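You operate a simulated robot arm through the tools that you are given. There is no shell and no other tool. Be economical: measure what you need, move in short steps, check, and stop when the job is done.

You are at the controls of a simulated robot arm. One attempt, no reset.

TASK
Put one clip on the gold axle and one on the black axle.
Fine: both go back into the rack.

Only the result counts: the job must be done as asked and must still hold three seconds after the hand-in. Knocking over, shifting, dropping, spilling or breaking anything else fails it.

THE ROBOT
A 6-joint arm with a two-finger parallel gripper, fixed in place. Base frame: the origin is at the foot of the arm, x ahead of it, y to its left, z up; the work surface is at about z = 866. Lengths are in mm, angles in rad, forces in N, time in s.
With the tool pointing down near the work surface it reaches from about 260 to 680 mm from the base axis. Its first joint turns from -1.152 to 1.152 rad. Payload 2.9 kg.
The TCP is the grasp point between the finger pads, 30 mm short of the fingertips. In the tool frame z runs along the fingers and y along their closing line. Largest opening 110 mm; finger width 20, thickness 10; the body of the gripper, 48 by 112 mm, starts 55 mm behind the TCP.
Orientation is that of the tool frame in the base frame, as a unit quaternion [x, y, z, w]. With the fingers straight down and closing along the base's y, the tool's x points along the base's -x, its y along +y and its z along -z.

THE INTERFACE
- The arm moves only by the tool play_rows. Its argument "series" is a list of rows, each an object (a shift or turn left out is 0, a gripper value left out holds the last) with "travel": the shift along the tool's x, y, z in mm, a list of three; "dr": the turn, a rotation vector about the tool's x, y, z in rad, a list of three; "gripper": the finger opening in mm, from 0 to 110. In form: [{"travel": [x, y, z], "dr": [wx, wy, wz], "gripper": gripper}, ...]. A call has 1 to 10 rows; each row shifts and turns the commanded pose from where the row before left it, along the tool's axes as they then stand. A row lasts 0.2 s, in which the tool goes at most 50 mm and 0.15 rad; a call with a longer step from one row to the next is refused whole, and so is a gripper value outside its range. Where a pose cannot be reached the arm comes as near as it can. A force on the tool above 40 N (or 10 N above the force at the start of the call, whichever is more), or a blocked arm, ends the call early, and 0.2 s more pass. The fingers move at their own pace (about 108 mm/s each) and stop on an object; they squeeze with about 30 N. The grip force told is the motor's: it shows also when the fingers shut on nothing. Time passes only in rows, and 0.2 s behind the last, so rows that do not move let the fingers close. The reply holds the time, the measured pose of the TCP, the force on the tool along the base axes, the opening and the grip force, in the units named above and with some noise.
- Cameras (640 x 400 px; columns grow to the right, rows downward): "scene" is fixed at [55.8, 416.8, 1405.5]; the picture's right is [-0.93, -0.38, 0.00], its down [-0.14, 0.34, -0.93] and it looks along [0.35, -0.86, -0.37] (base axes); focal length 331 px, centre (320, 200). "wrist" rides on the gripper at [72, 17, -103] in the tool frame; the picture's right is [-0.23, 0.97, 0.00], its down [-0.76, -0.18, -0.62] and it looks along [-0.61, -0.14, 0.78] (tool axes); focal length 222 px, centre (320, 200). There is no depth. A picture from a camera that has moved, and an enlarged one, comes with that camera's place and axes in the base frame and with its lens.
- grab_frame(camera): a new picture of that camera. The clock stands still meanwhile.
- inspect(camera, box): a new picture of the part [left, top, right, bottom] of that camera's present view, enlarged. The clock stands still meanwhile.
- close_job(): hands the job in; it is judged then, once.

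Go step by step. Nothing tells you positions but the pictures and the camera data: compare them with the known pose of the tool, close in by small moves and look again before you grip or let go. The budget is 120 turns and 84 pictures, counting those below and the enlarged ones. Unless the task says otherwise, let go and move clear before handing in, and close with one line.

The tools are called after "Emit:" as a command line: name --argument value ..., lists and objects as JSON in quotes. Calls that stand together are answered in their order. play_rows: Moves the arm, as the interface text tells. Its arguments: {"type":"object","properties":{"series":{"type":"array"}},"required":["series"]} The other tools are called the same way: grab_frame (camera) takes a picture; inspect (camera, box) takes an enlarged picture of a part of a camera's view; close_job () hands the job in.

At the start:

```text
time_s: 0.0
tcp_pos: [446.8, -167.4, 1201.8]
tcp_rot: [0.0, 1.0, -0.001, 0.0]
force: [0.0, -0.3, -0.9]
grip_width: 110.2
grasp_force: 0.1
```

scene: 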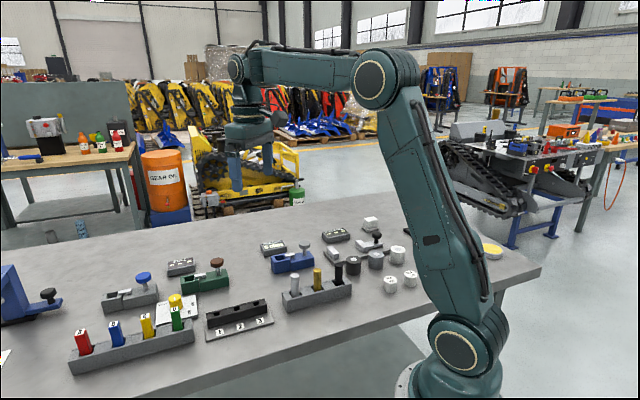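
wrist: 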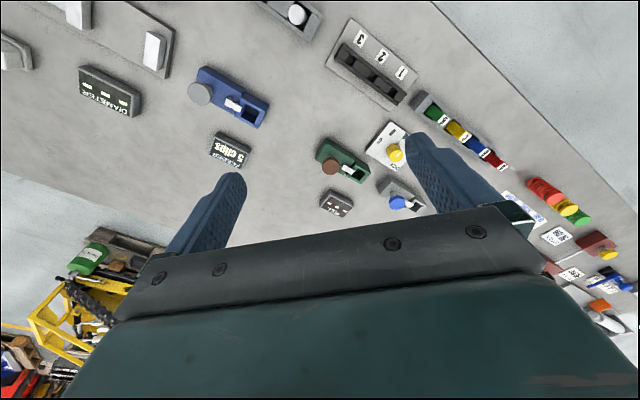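

I see a bench with several fixtures, slide dispensers, a rack of axles and labels. I'll enlarge the scene to read them before planning.

Emit:
inspect --camera "scene" --box '[180, 200, 440, 350]'

Emit:
inspect --camera "scene" --box '[50, 240, 290, 380]'

Emit:
inspect --camera "wrist" --box '[180, 20, 440, 220]'

Emit:
inspect --camera "wrist" --box '[0, 0, 260, 180]'

```text
2.46 times, centred on (310, 275) of scene
camera zoom: at [55.8, 416.8, 1405.5], right [-0.93, -0.38, 0.0], down [-0.14, 0.34, -0.93], along [0.35, -0.86, -0.37], focal length 815 px, centre (345, 15)
```

zoom: 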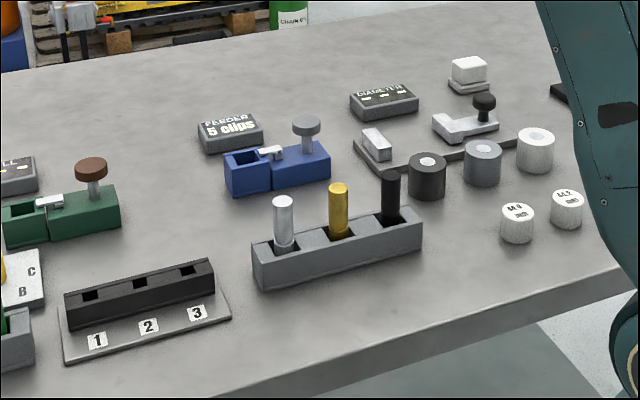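

```text
2.67 times, centred on (170, 310) of scene
camera zoom: at [55.8, 416.8, 1405.5], right [-0.93, -0.38, 0.0], down [-0.14, 0.34, -0.93], along [0.35, -0.86, -0.37], focal length 883 px, centre (720, -93)
```

zoom: 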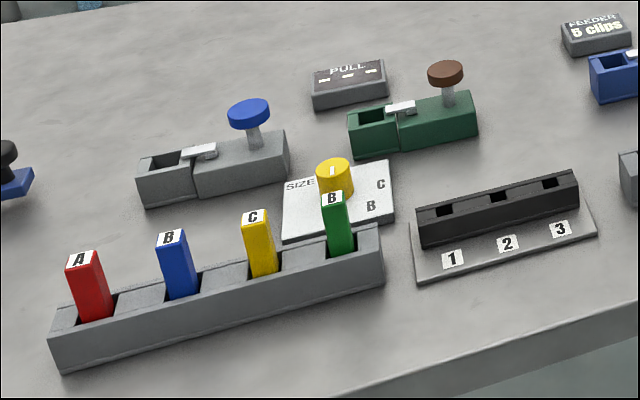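

```text
2.00 times, centred on (310, 120) of wrist
camera zoom: at [375.0, -149.0, 1304.9], right [0.23, 0.97, 0.0], down [0.76, -0.18, 0.62], along [0.61, -0.14, -0.78], focal length 444 px, centre (340, 360)
```

zoom: 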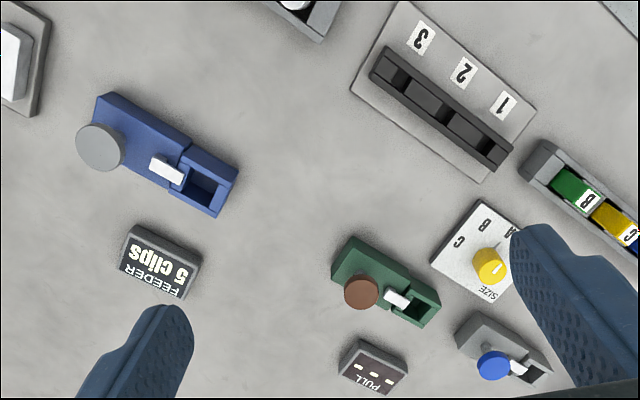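

```text
2.22 times, centred on (130, 90) of wrist
camera zoom: at [375.0, -149.0, 1304.9], right [0.23, 0.97, 0.0], down [0.76, -0.18, 0.62], along [0.61, -0.14, -0.78], focal length 494 px, centre (742, 444)
```

zoom: 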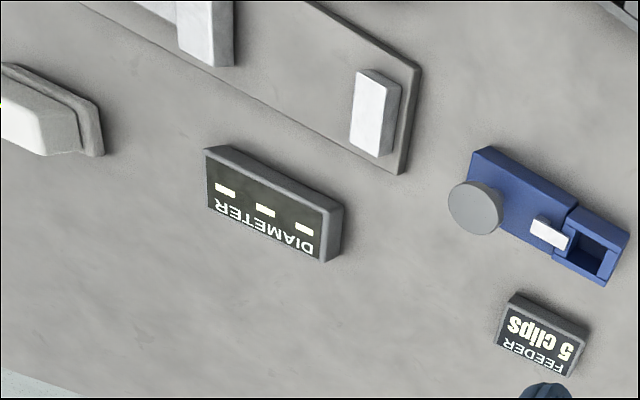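

The fixtures look like a feeder, a pull tester, a size dial and a diameter gauge. I need tighter views of each.

Emit:
inspect --camera "scene" --box '[315, 205, 425, 300]'

Emit:
inspect --camera "scene" --box '[250, 225, 360, 320]'

Emit:
inspect --camera "scene" --box '[95, 250, 235, 350]'

Emit:
inspect --camera "scene" --box '[0, 250, 110, 370]'

Emit:
inspect --camera "scene" --box '[410, 200, 530, 290]'

```text
4.21 times, centred on (370, 252) of scene
camera zoom: at [55.8, 416.8, 1405.5], right [-0.93, -0.38, 0.0], down [-0.14, 0.34, -0.93], along [0.35, -0.86, -0.37], focal length 1394 px, centre (110, -21)
```

zoom: 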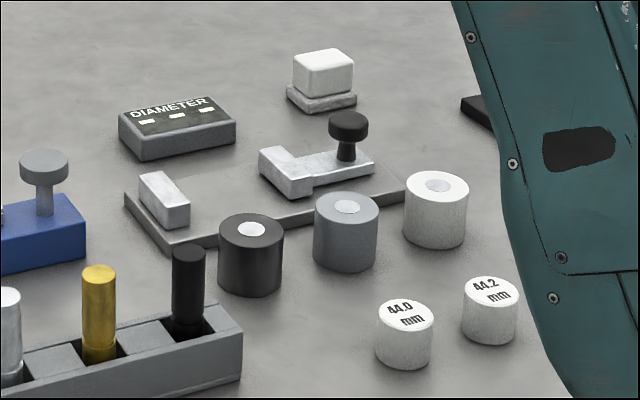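

```text
4.21 times, centred on (305, 272) of scene
camera zoom: at [55.8, 416.8, 1405.5], right [-0.93, -0.38, 0.0], down [-0.14, 0.34, -0.93], along [0.35, -0.86, -0.37], focal length 1394 px, centre (383, -105)
```

zoom: 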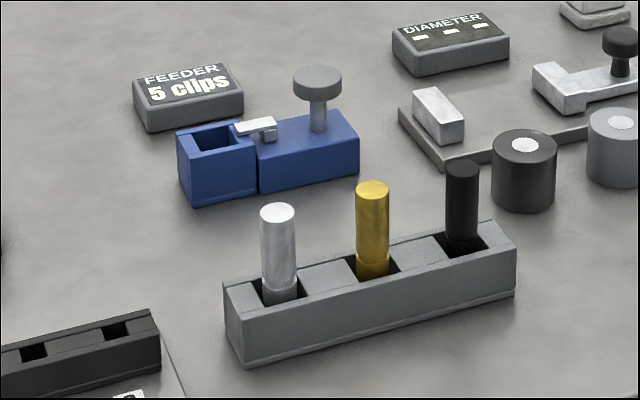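

```text
4.00 times, centred on (165, 300) of scene
camera zoom: at [55.8, 416.8, 1405.5], right [-0.93, -0.38, 0.0], down [-0.14, 0.34, -0.93], along [0.35, -0.86, -0.37], focal length 1324 px, centre (940, -200)
```

zoom: 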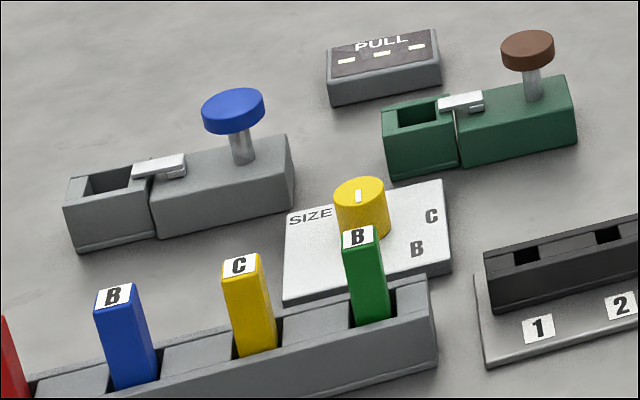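

```text
3.33 times, centred on (55, 310) of scene
camera zoom: at [55.8, 416.8, 1405.5], right [-0.93, -0.38, 0.0], down [-0.14, 0.34, -0.93], along [0.35, -0.86, -0.37], focal length 1103 px, centre (1203, -167)
```

zoom: 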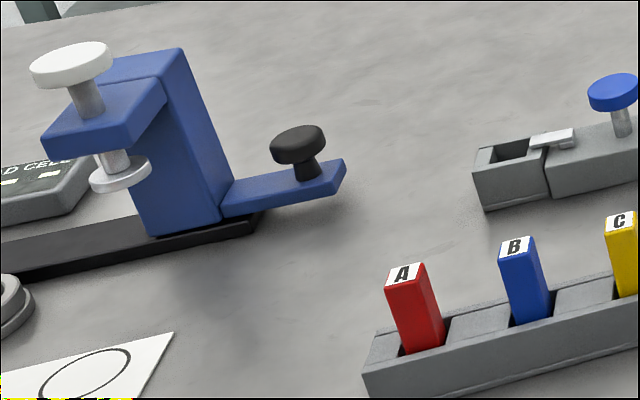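

```text
4.44 times, centred on (470, 245) of scene
camera zoom: at [55.8, 416.8, 1405.5], right [-0.93, -0.38, 0.0], down [-0.14, 0.34, -0.93], along [0.35, -0.86, -0.37], focal length 1471 px, centre (-347, 0)
```

zoom: 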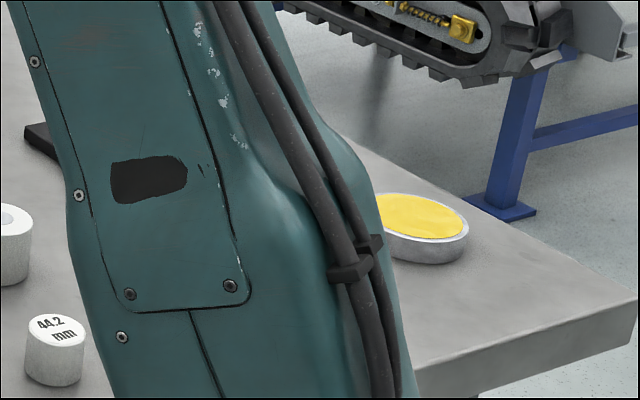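

The blue unit is the clip feeder (5 clips), next to the three-axle rack (silver, gold, black). I'll move the wrist camera over the rack and feeder to locate them.

Emit:
play_rows --series '[{"travel": [35, -15, 10]}, {"travel": [35, -15, 10]}, {"travel": [35, -15, 10]}, {"travel": [35, -15, 10]}, {"travel": [0, 0, 0]}]'

Emit:
grab_frame --camera "wrist"

Emit:
inspect --camera "wrist" --box '[140, 0, 460, 200]'

```text
time_s: 1.2
tcp_pos: [307.5, -227.0, 1162.5]
tcp_rot: [0.0, 1.0, 0.001, 0.0]
force: [0.2, 0.7, 0.9]
grip_width: 109.9
grasp_force: 0.1
```

```text
72 pictures are left
camera wrist: at [235.1, -209.0, 1267.0], right [0.23, 0.97, 0.0], down [0.76, -0.18, 0.62], along [0.61, -0.14, -0.78], focal length 222 px, centre (320, 200)
```

wrist: 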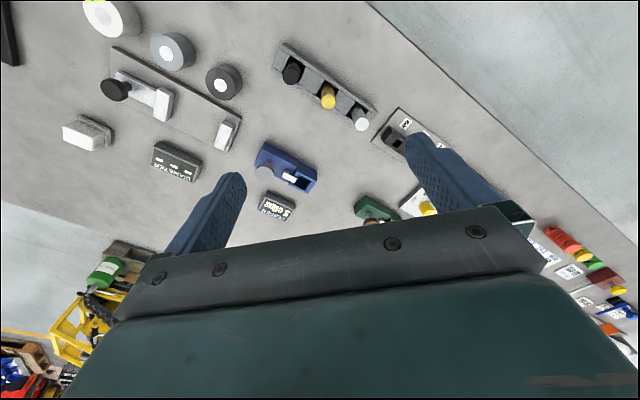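

```text
2.00 times, centred on (300, 100) of wrist
camera zoom: at [235.1, -209.0, 1267.0], right [0.23, 0.97, 0.0], down [0.76, -0.18, 0.62], along [0.61, -0.14, -0.78], focal length 444 px, centre (360, 400)
```

zoom: 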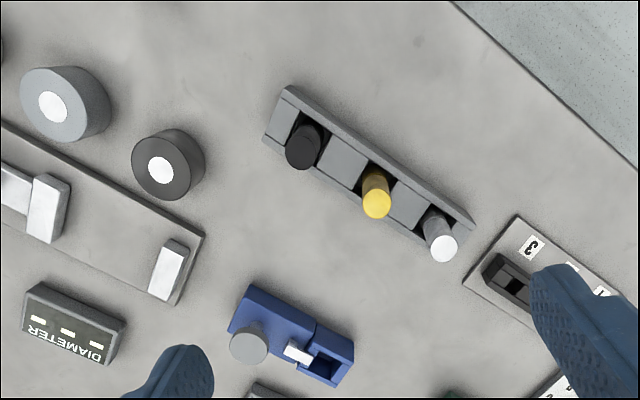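

Triangulating both views, the rack runs at 45°: black is at about (279,-256), gold at (320,-216) and silver at (360,-175), with tops at z≈950. The feeder pocket is at about (470,-296) with its top at z≈902, and its knob is at about (413,-351). Next I turn the tool 45° and look at the feeder up close.

Emit:
play_rows --series '[{"travel": [-15, -35, 36]}, {"travel": [-15, -35, 36]}, {"travel": [-15, -35, 36]}, {"travel": [-15, -35, 36]}, {"dr": [0, 0, -0.131]}, {"dr": [0, 0, -0.131]}, {"dr": [0, 0, -0.131]}, {"dr": [0, 0, -0.131]}, {"dr": [0, 0, -0.131]}, {"dr": [0, 0, -0.1304]}]'

Emit:
grab_frame --camera "wrist"

```text
refused: row 1 steps farther than a row can; nothing moved
```

```text
70 pictures are left
camera wrist: at [235.1, -209.0, 1267.0], right [0.23, 0.97, 0.0], down [0.76, -0.18, 0.62], along [0.61, -0.14, -0.78], focal length 222 px, centre (320, 200)
```

wrist: 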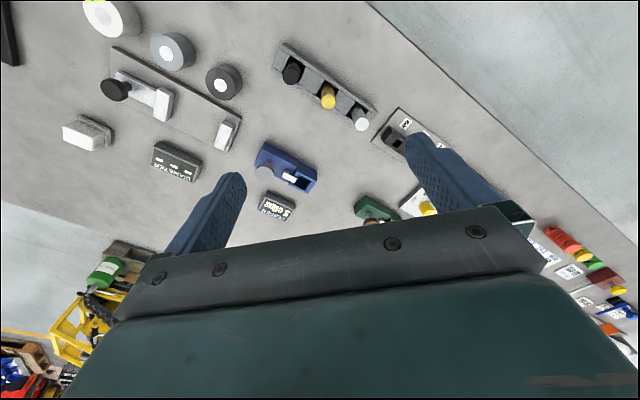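

The first row was too long a step, so nothing moved and the feeder still needs a closer look. I'll resend it with smaller rows.

Emit:
play_rows --series '[{"travel": [-12, -28, 29], "dr": [0, 0, 0]}, {"travel": [-12, -28, 29]}, {"travel": [-12, -28, 29]}, {"travel": [-12, -28, 29]}, {"travel": [-12, -28, 29]}]'

Emit:
play_rows --series '[{"dr": [0, 0, -0.131]}, {"dr": [0, 0, -0.131]}, {"dr": [0, 0, -0.131]}, {"dr": [0, 0, -0.131]}, {"dr": [0, 0, -0.131]}, {"dr": [0, 0, -0.1304]}, {}]'

Emit:
grab_frame --camera "wrist"

```text
time_s: 2.4
tcp_pos: [367.9, -365.6, 1019.0]
tcp_rot: [0.0, 1.0, 0.0, 0.0]
force: [-0.5, -0.1, -0.2]
grip_width: 110.1
grasp_force: 0.0
```

```text
time_s: 4.0
tcp_pos: [367.3, -366.4, 1016.7]
tcp_rot: [-0.383, 0.924, -0.001, 0.0]
force: [0.3, 0.6, 0.4]
grip_width: 110.0
grasp_force: 0.0
```

```text
69 pictures are left
camera wrist: at [304.4, -405.1, 1120.3], right [-0.53, 0.85, 0.0], down [0.66, 0.41, 0.62], along [0.53, 0.33, -0.78], focal length 222 px, centre (320, 200)
```

wrist: 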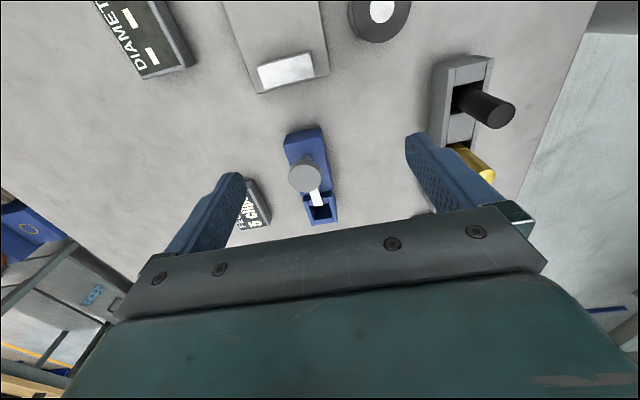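

Emit:
inspect --camera "wrist" --box '[240, 110, 400, 230]'

Emit:
inspect --camera "wrist" --box '[400, 40, 540, 190]'

Emit:
inspect --camera "scene" --box '[262, 232, 322, 275]'

```text
3.33 times, centred on (320, 170) of wrist
camera zoom: at [304.4, -405.1, 1120.3], right [-0.53, 0.85, 0.0], down [0.66, 0.41, 0.62], along [0.53, 0.33, -0.78], focal length 740 px, centre (320, 300)
```

zoom: 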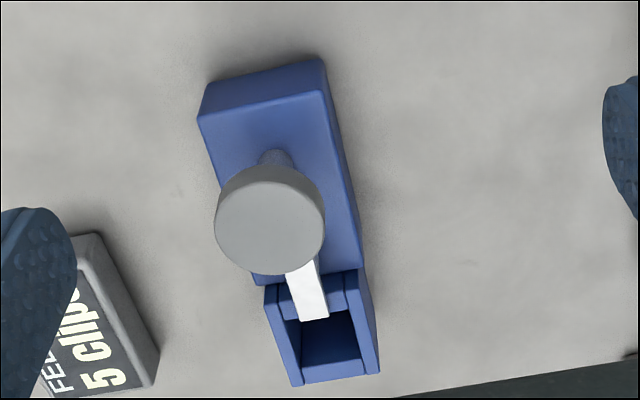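

```text
2.67 times, centred on (470, 115) of wrist
camera zoom: at [304.4, -405.1, 1120.3], right [-0.53, 0.85, 0.0], down [0.66, 0.41, 0.62], along [0.53, 0.33, -0.78], focal length 592 px, centre (-80, 427)
```

zoom: 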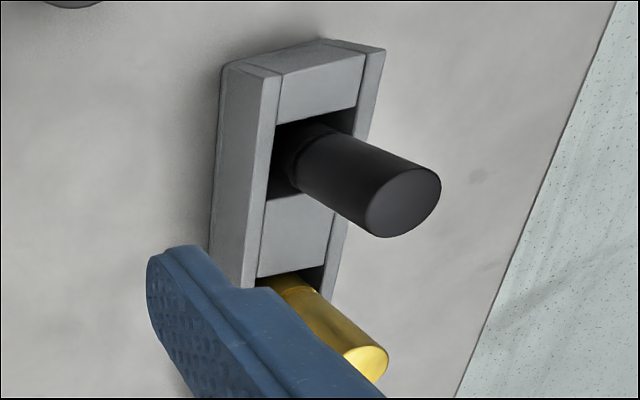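

```text
9.30 times, centred on (292, 254) of scene
camera zoom: at [55.8, 416.8, 1405.5], right [-0.93, -0.38, 0.0], down [-0.14, 0.34, -0.93], along [0.35, -0.86, -0.37], focal length 3079 px, centre (580, -298)
```

zoom: 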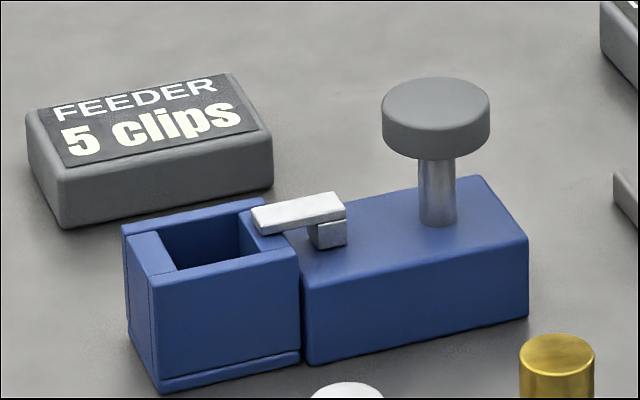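

The pocket is square with a white clip finger over its edge, and the axles seem to have a ring near the rack top. I'll check that groove.

Emit:
inspect --camera "scene" --box '[284, 250, 354, 300]'

Emit:
inspect --camera "scene" --box '[100, 265, 165, 315]'

```text
8.00 times, centred on (319, 275) of scene
camera zoom: at [55.8, 416.8, 1405.5], right [-0.93, -0.38, 0.0], down [-0.14, 0.34, -0.93], along [0.35, -0.86, -0.37], focal length 2648 px, centre (328, -400)
```

zoom: 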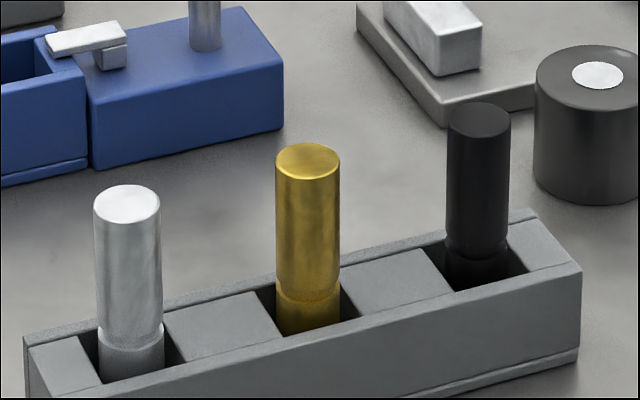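

```text
8.00 times, centred on (132, 290) of scene
camera zoom: at [55.8, 416.8, 1405.5], right [-0.93, -0.38, 0.0], down [-0.14, 0.34, -0.93], along [0.35, -0.86, -0.37], focal length 2648 px, centre (1820, -520)
```

zoom: 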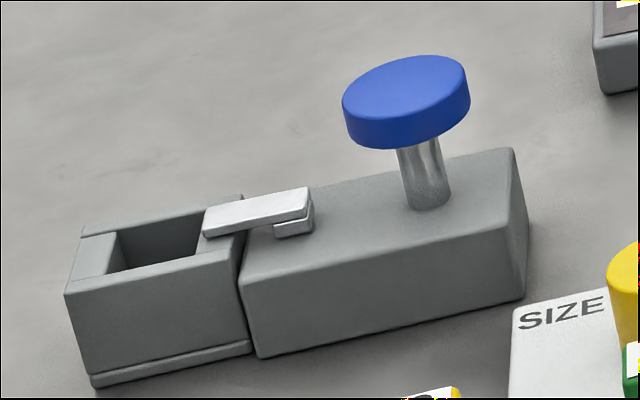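

The grooves sit just above the rack, at z≈912, so I'll grip high, with tips around 916. Now I go above the gold axle.

Emit:
play_rows --series '[{"travel": [-18.3, 34.9, 0]}, {"travel": [-18.3, 34.9, 0]}, {"travel": [-18.3, 34.9, 0]}, {"travel": [-18.3, 34.9, 0]}, {"gripper": 80}, {}]'

Emit:
grab_frame --camera "wrist"

Emit:
inspect --camera "scene" --box '[250, 190, 390, 300]'

```text
time_s: 5.4
tcp_pos: [322.0, -214.3, 1019.1]
tcp_rot: [-0.383, 0.924, 0.0, 0.0]
force: [-0.3, -0.3, -0.5]
grip_width: 80.0
grasp_force: 0.2
```

```text
63 pictures are left
camera wrist: at [258.8, -252.4, 1123.2], right [-0.53, 0.85, 0.0], down [0.66, 0.41, 0.62], along [0.53, 0.33, -0.78], focal length 222 px, centre (320, 200)
```

wrist: 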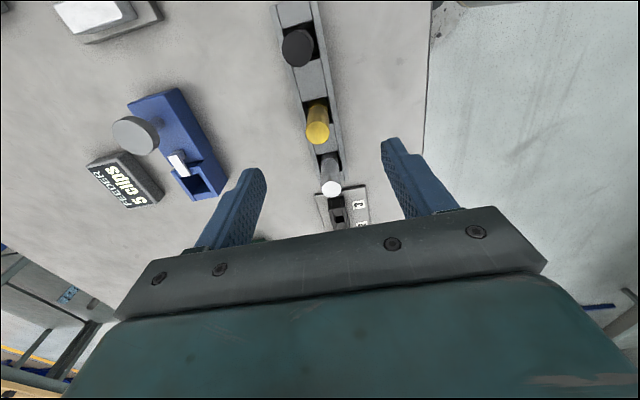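

```text
3.64 times, centred on (320, 245) of scene
camera zoom: at [55.8, 416.8, 1405.5], right [-0.93, -0.38, 0.0], down [-0.14, 0.34, -0.93], along [0.35, -0.86, -0.37], focal length 1204 px, centre (320, 36)
```

zoom: 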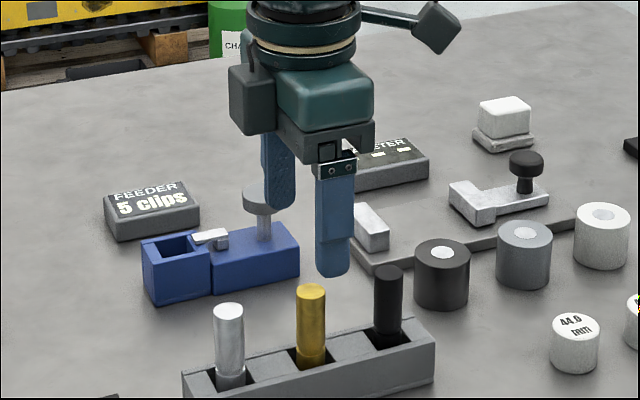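

The gold axle's top reads at about (318.7,-217). I make a small correction, lower to z 946 and close.

Emit:
play_rows --series '[{"travel": [4.2, 0.4, 20]}, {"travel": [0, 0, 20]}, {"travel": [0, 0, 20]}, {"travel": [0, 0, 12]}, {}]'

Emit:
inspect --camera "scene" --box '[270, 215, 370, 305]'

Emit:
grab_frame --camera "wrist"

```text
time_s: 6.6
tcp_pos: [317.3, -219.4, 942.8]
tcp_rot: [-0.383, 0.924, -0.001, 0.0]
force: [0.3, 0.6, 0.1]
grip_width: 80.1
grasp_force: 0.1
```

```text
4.44 times, centred on (320, 260) of scene
camera zoom: at [55.8, 416.8, 1405.5], right [-0.93, -0.38, 0.0], down [-0.14, 0.34, -0.93], along [0.35, -0.86, -0.37], focal length 1471 px, centre (320, -67)
```

zoom: 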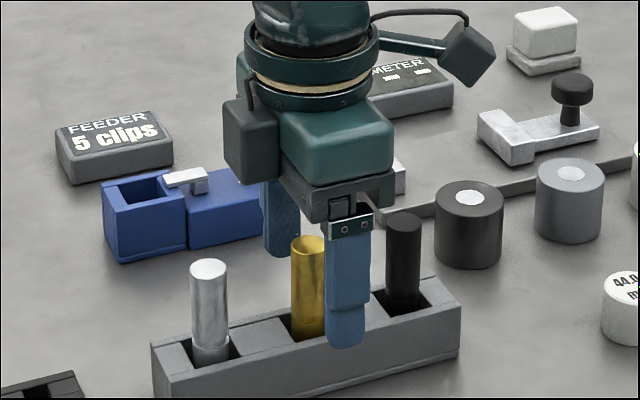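

```text
60 pictures are left
camera wrist: at [255.1, -257.5, 1046.8], right [-0.53, 0.85, 0.0], down [0.66, 0.41, 0.62], along [0.53, 0.33, -0.78], focal length 222 px, centre (320, 200)
```

wrist: 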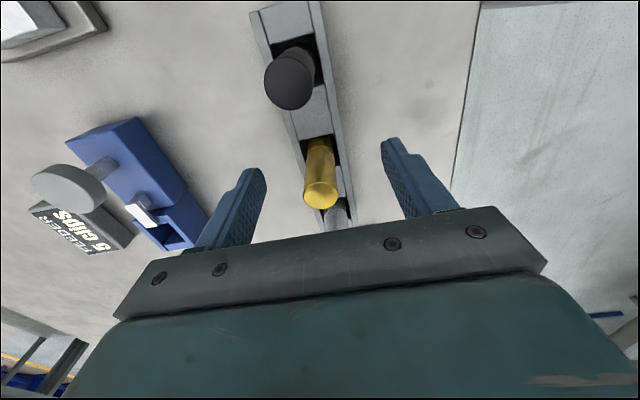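

The axle is centred between the pads, so I close on it.

Emit:
play_rows --series '[{"gripper": 15}, {}, {}, {}]'

Emit:
inspect --camera "scene" --box '[270, 215, 370, 305]'

```text
time_s: 7.6
tcp_pos: [317.6, -219.7, 942.4]
tcp_rot: [-0.382, 0.924, 0.0, -0.001]
force: [-0.4, 0.6, 0.0]
grip_width: 18.9
grasp_force: 30.1
```

```text
4.44 times, centred on (320, 260) of scene
camera zoom: at [55.8, 416.8, 1405.5], right [-0.93, -0.38, 0.0], down [-0.14, 0.34, -0.93], along [0.35, -0.86, -0.37], focal length 1471 px, centre (320, -67)
```

zoom: 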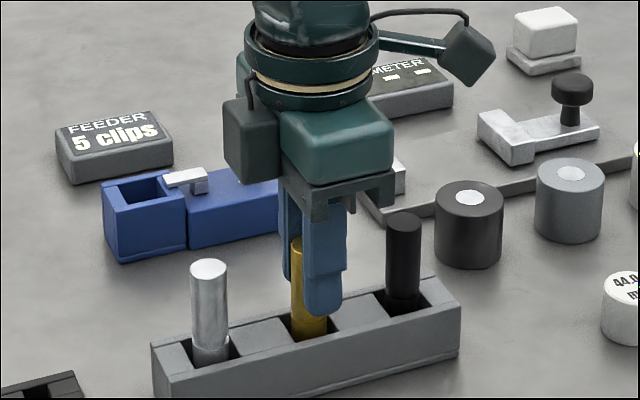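

Gripped (18.9 mm). I lift straight up, then carry it to above the feeder pocket.

Emit:
play_rows --series '[{"travel": [0, 0, -15]}, {"travel": [0, 0, -35]}, {"travel": [0, 0, -40]}, {}]'

Emit:
play_rows --series '[{"travel": [-9.9, -31, 0]}, {"travel": [-9.9, -31, 0]}, {"travel": [-9.9, -31, 0]}, {"travel": [-9.9, -31, 0]}, {"travel": [-9.9, -31, 0]}, {}]'

Emit:
grab_frame --camera "wrist"

Emit:
inspect --camera "scene" --box '[240, 180, 360, 280]'

```text
time_s: 8.6
tcp_pos: [318.1, -221.3, 1035.0]
tcp_rot: [-0.383, 0.924, 0.0, 0.001]
force: [-0.7, 0.6, -1.5]
grip_width: 19.3
grasp_force: 29.6
```

```text
time_s: 10.0
tcp_pos: [460.2, -294.0, 1033.0]
tcp_rot: [-0.383, 0.924, -0.001, 0.0]
force: [0.4, 0.4, -2.9]
grip_width: 19.1
grasp_force: 30.0
```

```text
58 pictures are left
camera wrist: at [397.7, -333.0, 1136.7], right [-0.53, 0.85, 0.0], down [0.66, 0.41, 0.62], along [0.53, 0.33, -0.78], focal length 222 px, centre (320, 200)
```

wrist: 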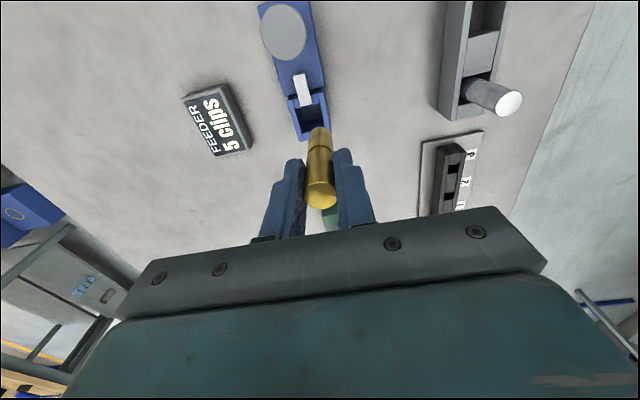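

```text
4.00 times, centred on (300, 230) of scene
camera zoom: at [55.8, 416.8, 1405.5], right [-0.93, -0.38, 0.0], down [-0.14, 0.34, -0.93], along [0.35, -0.86, -0.37], focal length 1324 px, centre (400, 80)
```

zoom: 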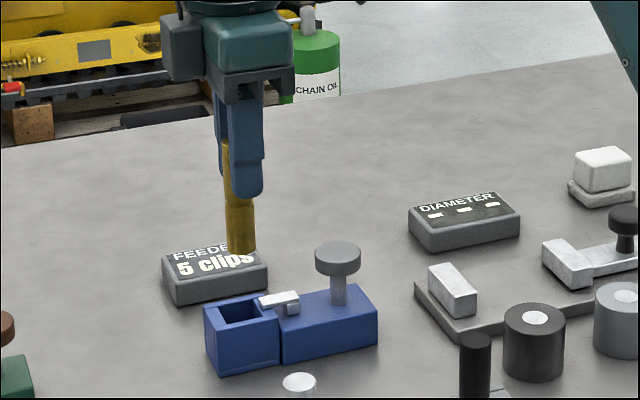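

Emit:
inspect --camera "wrist" --box '[240, 60, 400, 220]'

Emit:
inspect --camera "scene" --box '[280, 235, 340, 280]'

Emit:
inspect --camera "scene" --box '[280, 205, 330, 250]'

```text
2.50 times, centred on (320, 140) of wrist
camera zoom: at [397.7, -333.0, 1136.7], right [-0.53, 0.85, 0.0], down [0.66, 0.41, 0.62], along [0.53, 0.33, -0.78], focal length 555 px, centre (320, 350)
```

zoom: 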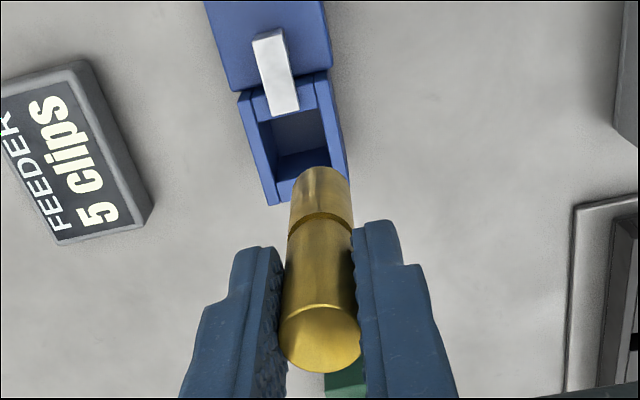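

```text
8.89 times, centred on (310, 258) of scene
camera zoom: at [55.8, 416.8, 1405.5], right [-0.93, -0.38, 0.0], down [-0.14, 0.34, -0.93], along [0.35, -0.86, -0.37], focal length 2942 px, centre (409, -311)
```

zoom: 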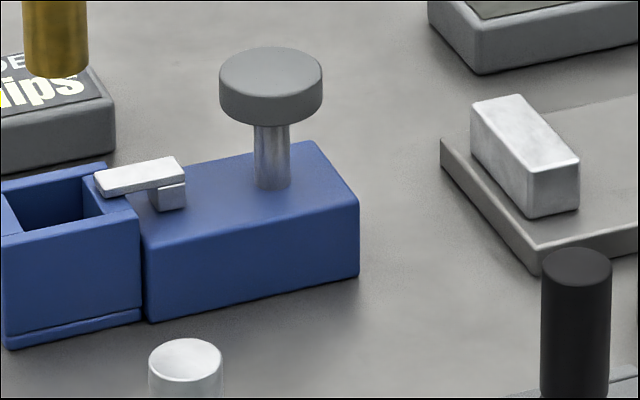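

```text
8.89 times, centred on (305, 228) of scene
camera zoom: at [55.8, 416.8, 1405.5], right [-0.93, -0.38, 0.0], down [-0.14, 0.34, -0.93], along [0.35, -0.86, -0.37], focal length 2942 px, centre (453, -44)
```

zoom: 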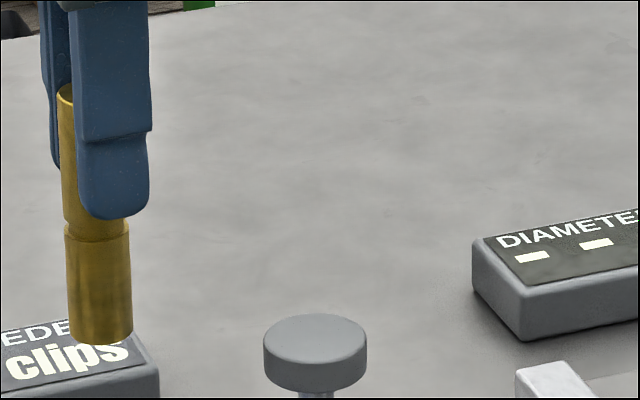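

The pocket centre comes out at (467.8,-299.3) from two views, and the axle is right on the TCP. I shift about 9 mm and lower to just above the pocket.

Emit:
play_rows --series '[{"travel": [-1.6, -9.1, 0]}, {"travel": [0, 0, 25]}, {"travel": [0, 0, 21]}, {}, {}]'

Emit:
inspect --camera "wrist" --box '[240, 90, 400, 220]'

Emit:
inspect --camera "scene" --box '[265, 220, 335, 275]'

```text
time_s: 11.2
tcp_pos: [469.7, -299.0, 987.4]
tcp_rot: [-0.383, 0.924, 0.0, 0.001]
force: [-0.2, 0.4, -1.3]
grip_width: 19.3
grasp_force: 30.2
```

```text
3.08 times, centred on (320, 155) of wrist
camera zoom: at [406.1, -337.8, 1091.4], right [-0.53, 0.85, 0.0], down [0.66, 0.41, 0.62], along [0.53, 0.33, -0.78], focal length 684 px, centre (320, 338)
```

zoom: 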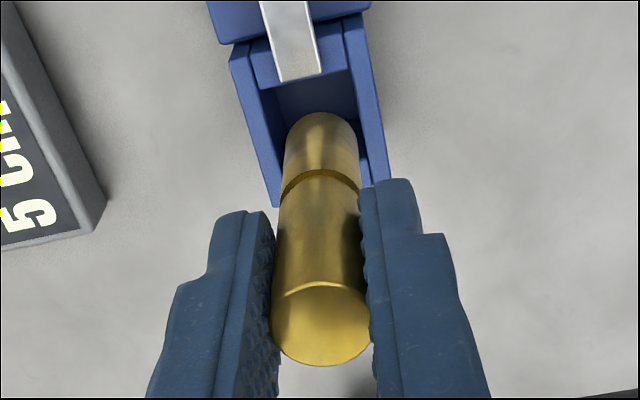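

```text
7.27 times, centred on (300, 248) of scene
camera zoom: at [55.8, 416.8, 1405.5], right [-0.93, -0.38, 0.0], down [-0.14, 0.34, -0.93], along [0.35, -0.86, -0.37], focal length 2407 px, centre (466, -146)
```

zoom: 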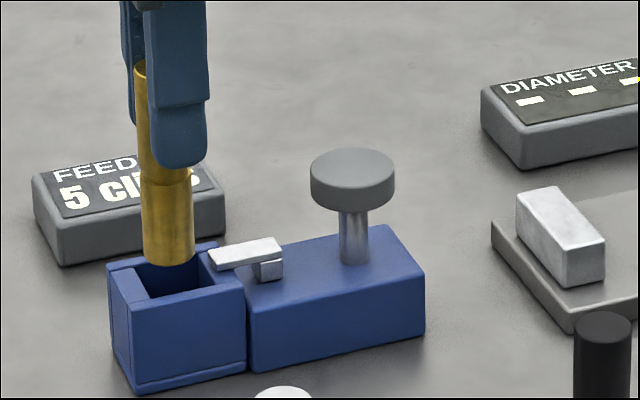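

It's nearly over the opening. I zoom in tighter to measure the remaining offset before inserting.

Emit:
inspect --camera "scene" --box '[278, 238, 304, 256]'

Emit:
inspect --camera "wrist" --box '[285, 90, 355, 145]'

```text
16.00 times, centred on (291, 247) of scene
camera zoom: at [55.8, 416.8, 1405.5], right [-0.93, -0.38, 0.0], down [-0.14, 0.34, -0.93], along [0.35, -0.86, -0.37], focal length 5295 px, centre (784, -552)
```

zoom: 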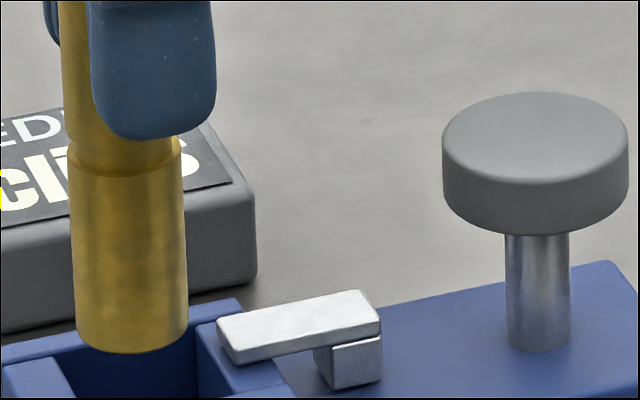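

```text
7.27 times, centred on (320, 118) of wrist
camera zoom: at [406.1, -337.8, 1091.4], right [-0.53, 0.85, 0.0], down [0.66, 0.41, 0.62], along [0.53, 0.33, -0.78], focal length 1615 px, centre (320, 800)
```

zoom: 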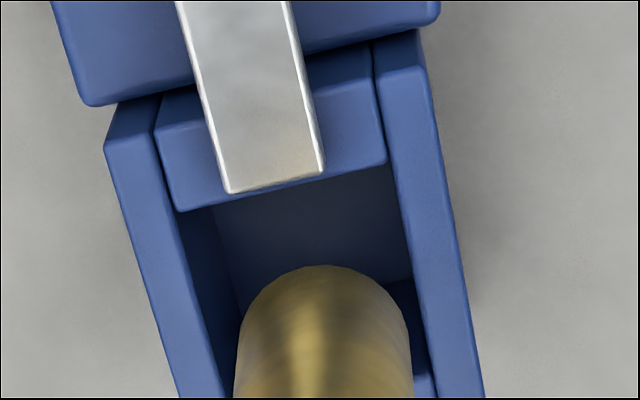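

Emit:
inspect --camera "scene" --box '[276, 245, 304, 264]'

```text
16.00 times, centred on (290, 254) of scene
camera zoom: at [55.8, 416.8, 1405.5], right [-0.93, -0.38, 0.0], down [-0.14, 0.34, -0.93], along [0.35, -0.86, -0.37], focal length 5295 px, centre (800, -672)
```

zoom: 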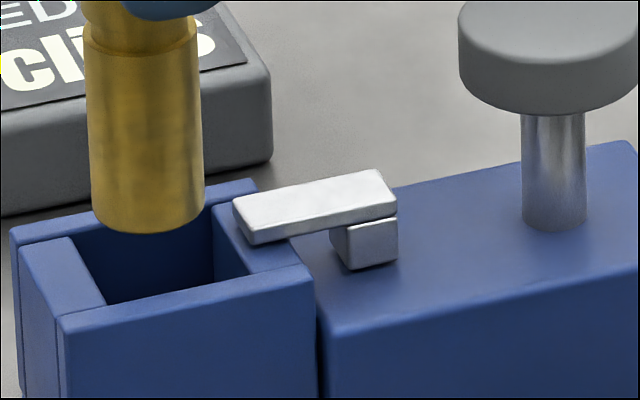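

The overlap of both views says to shift about 2.3 mm toward the knob and 0.7 mm sideways. I apply that and lower into the pocket gradually.

Emit:
play_rows --series '[{"travel": [2.3, -0.7, 0]}, {}, {"travel": [0, 0, 8]}, {"travel": [0, 0, 8]}, {"travel": [0, 0, 8]}, {}]'

Emit:
inspect --camera "scene" --box '[276, 245, 304, 264]'

```text
time_s: 12.6
tcp_pos: [467.8, -300.9, 965.6]
tcp_rot: [-0.383, 0.924, 0.001, 0.001]
force: [-0.3, 0.2, -2.2]
grip_width: 19.1
grasp_force: 30.8
```

```text
16.00 times, centred on (290, 254) of scene
camera zoom: at [55.8, 416.8, 1405.5], right [-0.93, -0.38, 0.0], down [-0.14, 0.34, -0.93], along [0.35, -0.86, -0.37], focal length 5295 px, centre (800, -672)
```

zoom: 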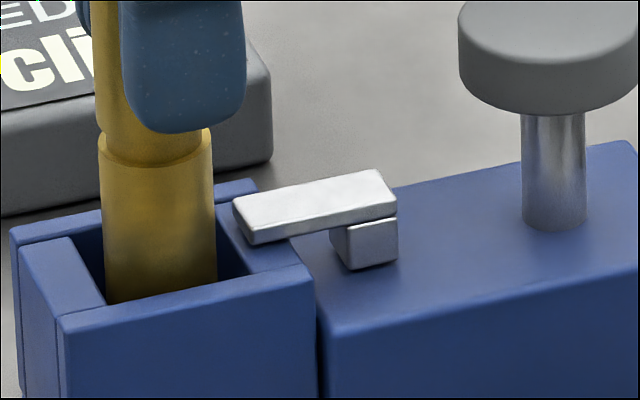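

It's in the pocket cleanly. I keep lowering gently until it seats.

Emit:
play_rows --series '[{"travel": [0, 0, 8]}, {"travel": [0, 0, 8]}, {"travel": [0, 0, 3]}, {}]'

Emit:
inspect --camera "scene" --box '[276, 245, 304, 264]'

```text
time_s: 13.6
tcp_pos: [468.2, -303.9, 946.8]
tcp_rot: [-0.382, 0.924, 0.0, 0.0]
force: [-0.2, 0.0, -1.8]
grip_width: 19.3
grasp_force: 30.3
```

```text
16.00 times, centred on (290, 254) of scene
camera zoom: at [55.8, 416.8, 1405.5], right [-0.93, -0.38, 0.0], down [-0.14, 0.34, -0.93], along [0.35, -0.86, -0.37], focal length 5295 px, centre (800, -672)
```

zoom: 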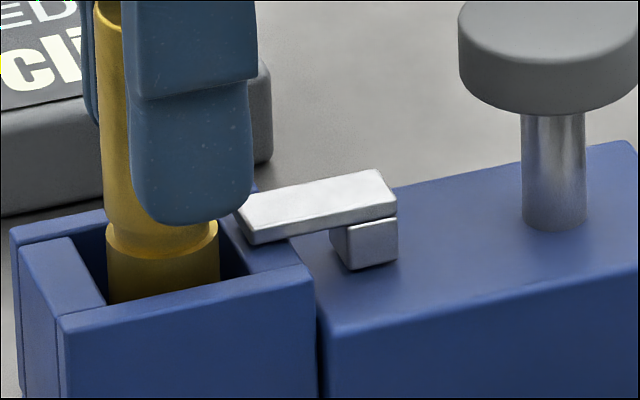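

Emit:
play_rows --series '[{"travel": [0, 0, 1.5]}, {"travel": [0, 0, 1.5]}, {"travel": [0, 0, 1]}, {}]'

```text
time_s: 14.6
tcp_pos: [468.2, -302.6, 942.4]
tcp_rot: [-0.384, 0.923, -0.002, 0.001]
force: [-0.4, 0.9, 23.7]
grip_width: 19.5
grasp_force: 30.0
```

It has seated: there is a 24 N contact at z 942.4. I'll release it and rise.

Emit:
play_rows --series '[{"travel": [0, 0, -1]}, {"gripper": 30}, {"gripper": 60}, {}, {"travel": [0, 0, -20]}, {"travel": [0, 0, -40]}, {}]'

Emit:
inspect --camera "scene" --box '[270, 225, 330, 270]'

Emit:
inspect --camera "wrist" --box '[220, 0, 420, 220]'

```text
time_s: 16.2
tcp_pos: [465.6, -300.9, 1002.1]
tcp_rot: [-0.383, 0.924, 0.0, 0.0]
force: [-1.0, -0.6, 0.8]
grip_width: 60.3
grasp_force: 0.1
```

```text
8.89 times, centred on (300, 248) of scene
camera zoom: at [55.8, 416.8, 1405.5], right [-0.93, -0.38, 0.0], down [-0.14, 0.34, -0.93], along [0.35, -0.86, -0.37], focal length 2942 px, centre (498, -222)
```

zoom: 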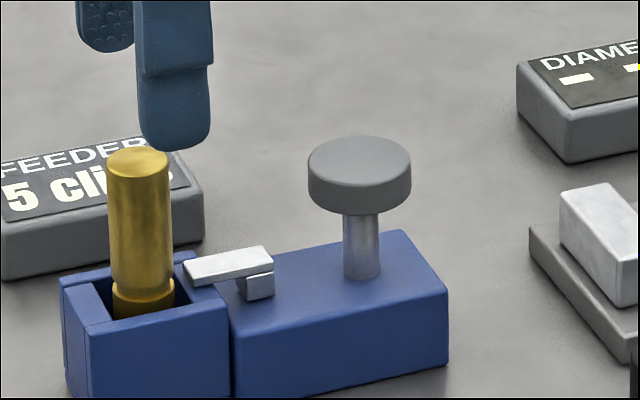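

```text
1.82 times, centred on (320, 110) of wrist
camera zoom: at [403.2, -338.5, 1105.9], right [-0.53, 0.85, 0.0], down [0.66, 0.41, 0.62], along [0.53, 0.33, -0.78], focal length 404 px, centre (320, 364)
```

zoom: 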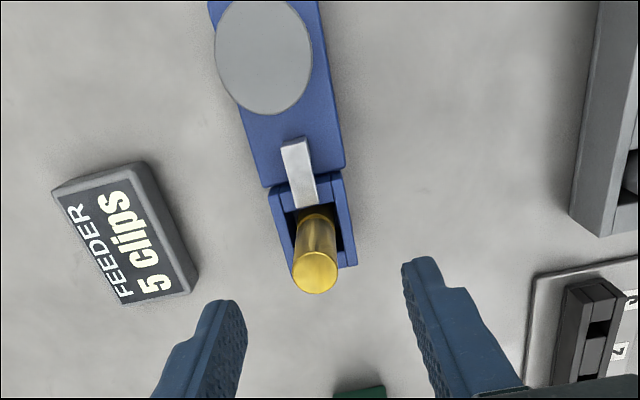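

Gold stands upright in the pocket. Now I close the fingers and press the feeder knob, whose top is at about (417,-352,933).

Emit:
play_rows --series '[{"gripper": 0}, {"travel": [35, 0, 0]}, {"travel": [36, 0, 0]}, {}, {"travel": [0, 0, 20]}, {}]'

Emit:
inspect --camera "scene" --box '[270, 215, 350, 275]'

Emit:
grab_frame --camera "wrist"

```text
time_s: 17.6
tcp_pos: [417.6, -348.8, 981.3]
tcp_rot: [-0.383, 0.924, 0.0, 0.0]
force: [-0.2, 0.5, 0.1]
grip_width: 0.0
grasp_force: 29.8
```

```text
6.67 times, centred on (310, 245) of scene
camera zoom: at [55.8, 416.8, 1405.5], right [-0.93, -0.38, 0.0], down [-0.14, 0.34, -0.93], along [0.35, -0.86, -0.37], focal length 2206 px, centre (387, -100)
```

zoom: 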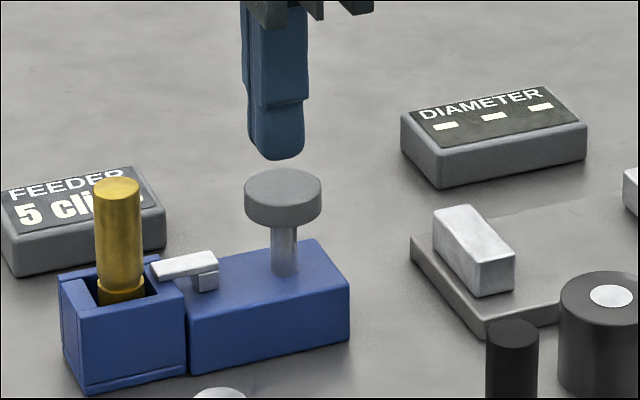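

```text
43 pictures are left
camera wrist: at [354.3, -386.8, 1084.9], right [-0.53, 0.85, 0.0], down [0.66, 0.41, 0.62], along [0.53, 0.33, -0.78], focal length 222 px, centre (320, 200)
```

wrist: 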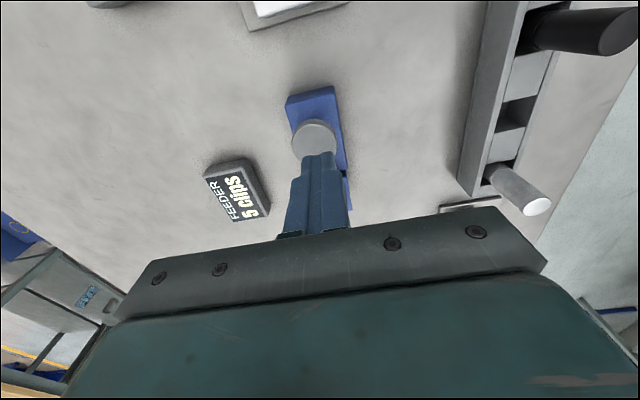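

The fingers are aligned over the knob. I press down slowly.

Emit:
play_rows --series '[{"travel": [0, 0, 10]}, {"travel": [0, 0, 6]}, {"travel": [0, 0, 3]}, {"travel": [0, 0, 3]}, {"travel": [0, 0, 3]}, {"travel": [0, 0, 3]}, {}]'

Emit:
inspect --camera "scene" --box '[270, 215, 350, 275]'

```text
time_s: 19.2
tcp_pos: [417.5, -351.4, 955.0]
tcp_rot: [-0.382, 0.924, 0.0, 0.0]
force: [-0.4, 1.2, 3.7]
grip_width: 0.0
grasp_force: 30.7
```

```text
6.67 times, centred on (310, 245) of scene
camera zoom: at [55.7, 416.9, 1405.5], right [-0.93, -0.38, 0.0], down [-0.14, 0.34, -0.93], along [0.35, -0.86, -0.37], focal length 2206 px, centre (387, -100)
```

zoom: 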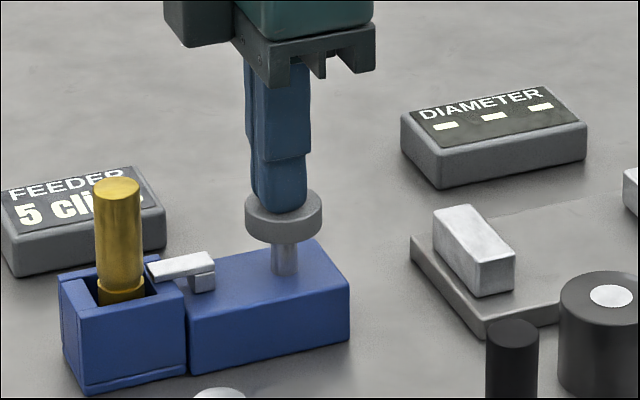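

The knob sinks and the clip finger advances, so I keep pressing.

Emit:
play_rows --series '[{"travel": [0, 0, 3]}, {"travel": [0, 0, 3]}, {"travel": [0, 0, 2]}, {"travel": [0, 0, 2]}, {"travel": [0, 0, 2]}, {}]'

Emit:
inspect --camera "scene" --box '[265, 220, 335, 272]'

```text
time_s: 20.4
tcp_pos: [418.0, -352.0, 947.2]
tcp_rot: [-0.382, 0.924, -0.003, 0.0]
force: [-5.0, 4.0, 12.1]
grip_width: 0.0
grasp_force: 29.5
stopped in row 5: the force on the tool passed its limit (the readings are from after the stop); the commanded pose is now the measured one
```

```text
7.69 times, centred on (300, 246) of scene
camera zoom: at [55.5, 417.1, 1405.5], right [-0.93, -0.38, 0.0], down [-0.14, 0.34, -0.93], along [0.35, -0.86, -0.37], focal length 2546 px, centre (474, -154)
```

zoom: 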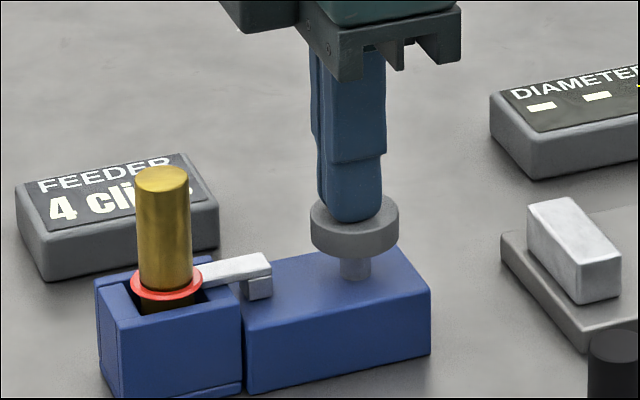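

The counter reads 4 and a red clip is on the gold axle. I release the knob and inspect.

Emit:
play_rows --series '[{"travel": [0, 0, -5]}, {"travel": [0, 0, -15]}, {"travel": [0, 0, -35]}, {}]'

Emit:
inspect --camera "scene" --box '[268, 225, 328, 270]'

```text
time_s: 21.4
tcp_pos: [417.6, -352.1, 1003.9]
tcp_rot: [-0.383, 0.924, -0.002, 0.001]
force: [-0.2, 0.2, 0.0]
grip_width: 0.0
grasp_force: 29.8
```

```text
8.89 times, centred on (298, 248) of scene
camera zoom: at [55.8, 416.8, 1405.5], right [-0.93, -0.38, 0.0], down [-0.14, 0.34, -0.93], along [0.35, -0.86, -0.37], focal length 2942 px, centre (516, -222)
```

zoom: 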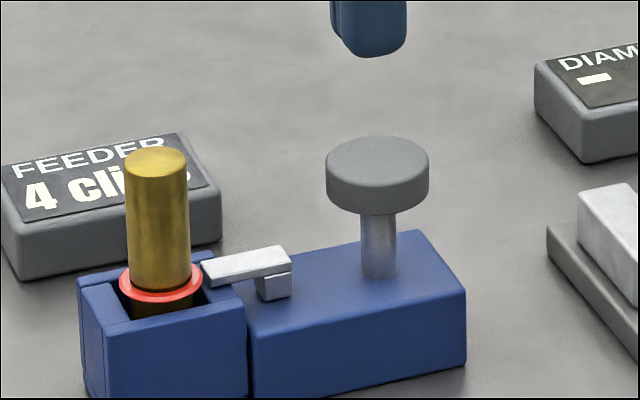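

The clip sits on the groove about 41 mm below the top, at z≈908. I go back and regrip the gold with tips just above the clip.

Emit:
play_rows --series '[{"travel": [-35.5, 0, 0], "gripper": 60}, {"travel": [-35.5, 0, 0]}, {}, {"travel": [0, 0, 25]}, {}]'

Emit:
grab_frame --camera "wrist"

```text
time_s: 22.6
tcp_pos: [469.5, -301.2, 977.7]
tcp_rot: [-0.384, 0.924, -0.003, 0.001]
force: [-0.2, -0.3, 0.2]
grip_width: 60.0
grasp_force: 0.1
```

```text
39 pictures are left
camera wrist: at [405.3, -339.5, 1080.9], right [-0.53, 0.85, -0.01], down [0.66, 0.42, 0.62], along [0.53, 0.33, -0.78], focal length 222 px, centre (320, 200)
```

wrist: 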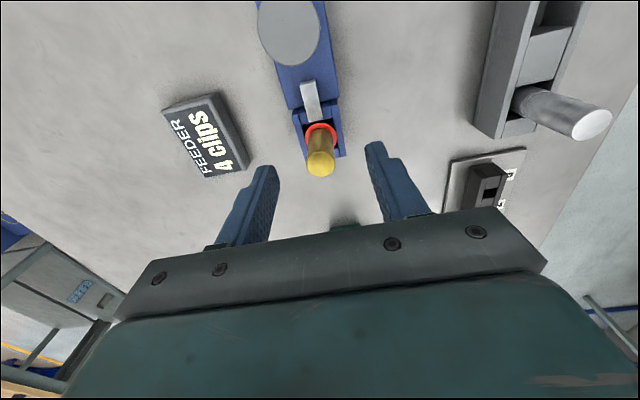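

Emit:
play_rows --series '[{"travel": [0, 0, 16]}, {"travel": [0, 0, 15]}, {}, {"gripper": 15}, {}, {}, {}]'

Emit:
inspect --camera "scene" --box '[268, 225, 328, 270]'

```text
time_s: 24.2
tcp_pos: [469.9, -301.3, 945.3]
tcp_rot: [-0.382, 0.924, -0.003, 0.001]
force: [-0.5, 1.1, 0.6]
grip_width: 19.1
grasp_force: 30.3
```

```text
8.89 times, centred on (298, 248) of scene
camera zoom: at [55.8, 416.9, 1405.5], right [-0.93, -0.38, 0.0], down [-0.14, 0.34, -0.93], along [0.35, -0.86, -0.37], focal length 2942 px, centre (516, -222)
```

zoom: 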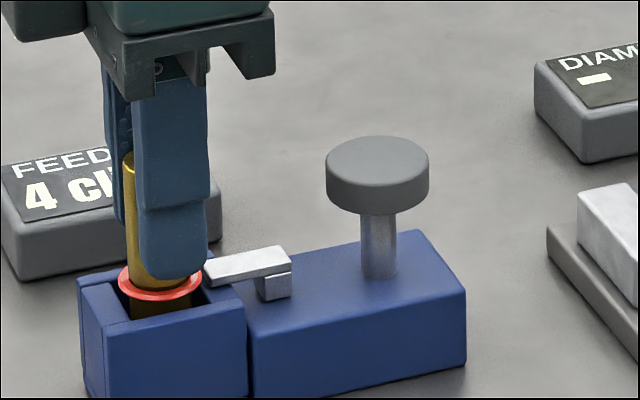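

Gripped above the clip. I lift out and carry it back over its empty rack slot.

Emit:
play_rows --series '[{"travel": [0, 0, -10]}, {"travel": [0, 0, -40]}, {"travel": [0, 0, -45]}, {}, {"travel": [9.9, 33, 0]}, {"travel": [9.9, 33, 0]}, {"travel": [9.9, 33, 0]}, {"travel": [9.9, 33, 0]}, {"travel": [9.9, 33, 0]}, {}]'

Emit:
play_rows --series '[{"travel": [0, 0, 20]}, {"travel": [0, 0, 25]}, {}, {}]'

Emit:
inspect --camera "scene" --box '[295, 245, 347, 284]'

Emit:
inspect --camera "wrist" --box '[270, 80, 370, 160]'

```text
time_s: 26.4
tcp_pos: [315.0, -223.5, 1039.6]
tcp_rot: [-0.382, 0.924, -0.003, 0.001]
force: [0.1, -1.0, -1.4]
grip_width: 19.3
grasp_force: 30.2
```

```text
time_s: 27.4
tcp_pos: [314.8, -220.7, 994.2]
tcp_rot: [-0.383, 0.924, -0.003, 0.001]
force: [0.2, 0.4, -1.9]
grip_width: 19.6
grasp_force: 29.8
```

```text
10.26 times, centred on (321, 264) of scene
camera zoom: at [55.8, 416.8, 1405.5], right [-0.93, -0.38, 0.0], down [-0.14, 0.34, -0.93], along [0.35, -0.86, -0.37], focal length 3394 px, centre (310, -462)
```

zoom: 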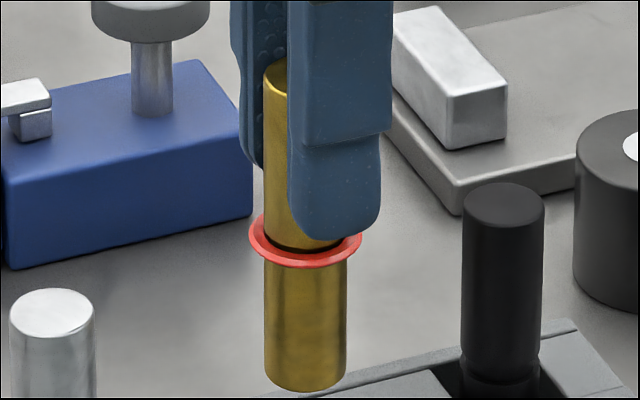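

```text
5.00 times, centred on (320, 120) of wrist
camera zoom: at [250.9, -259.4, 1096.8], right [-0.53, 0.85, -0.01], down [0.66, 0.42, 0.62], along [0.53, 0.33, -0.78], focal length 1111 px, centre (320, 600)
```

zoom: 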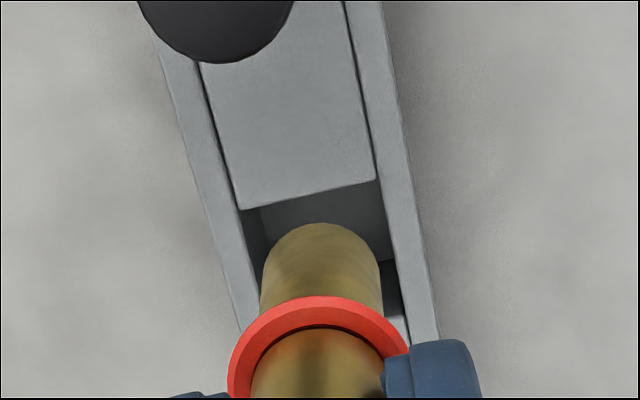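

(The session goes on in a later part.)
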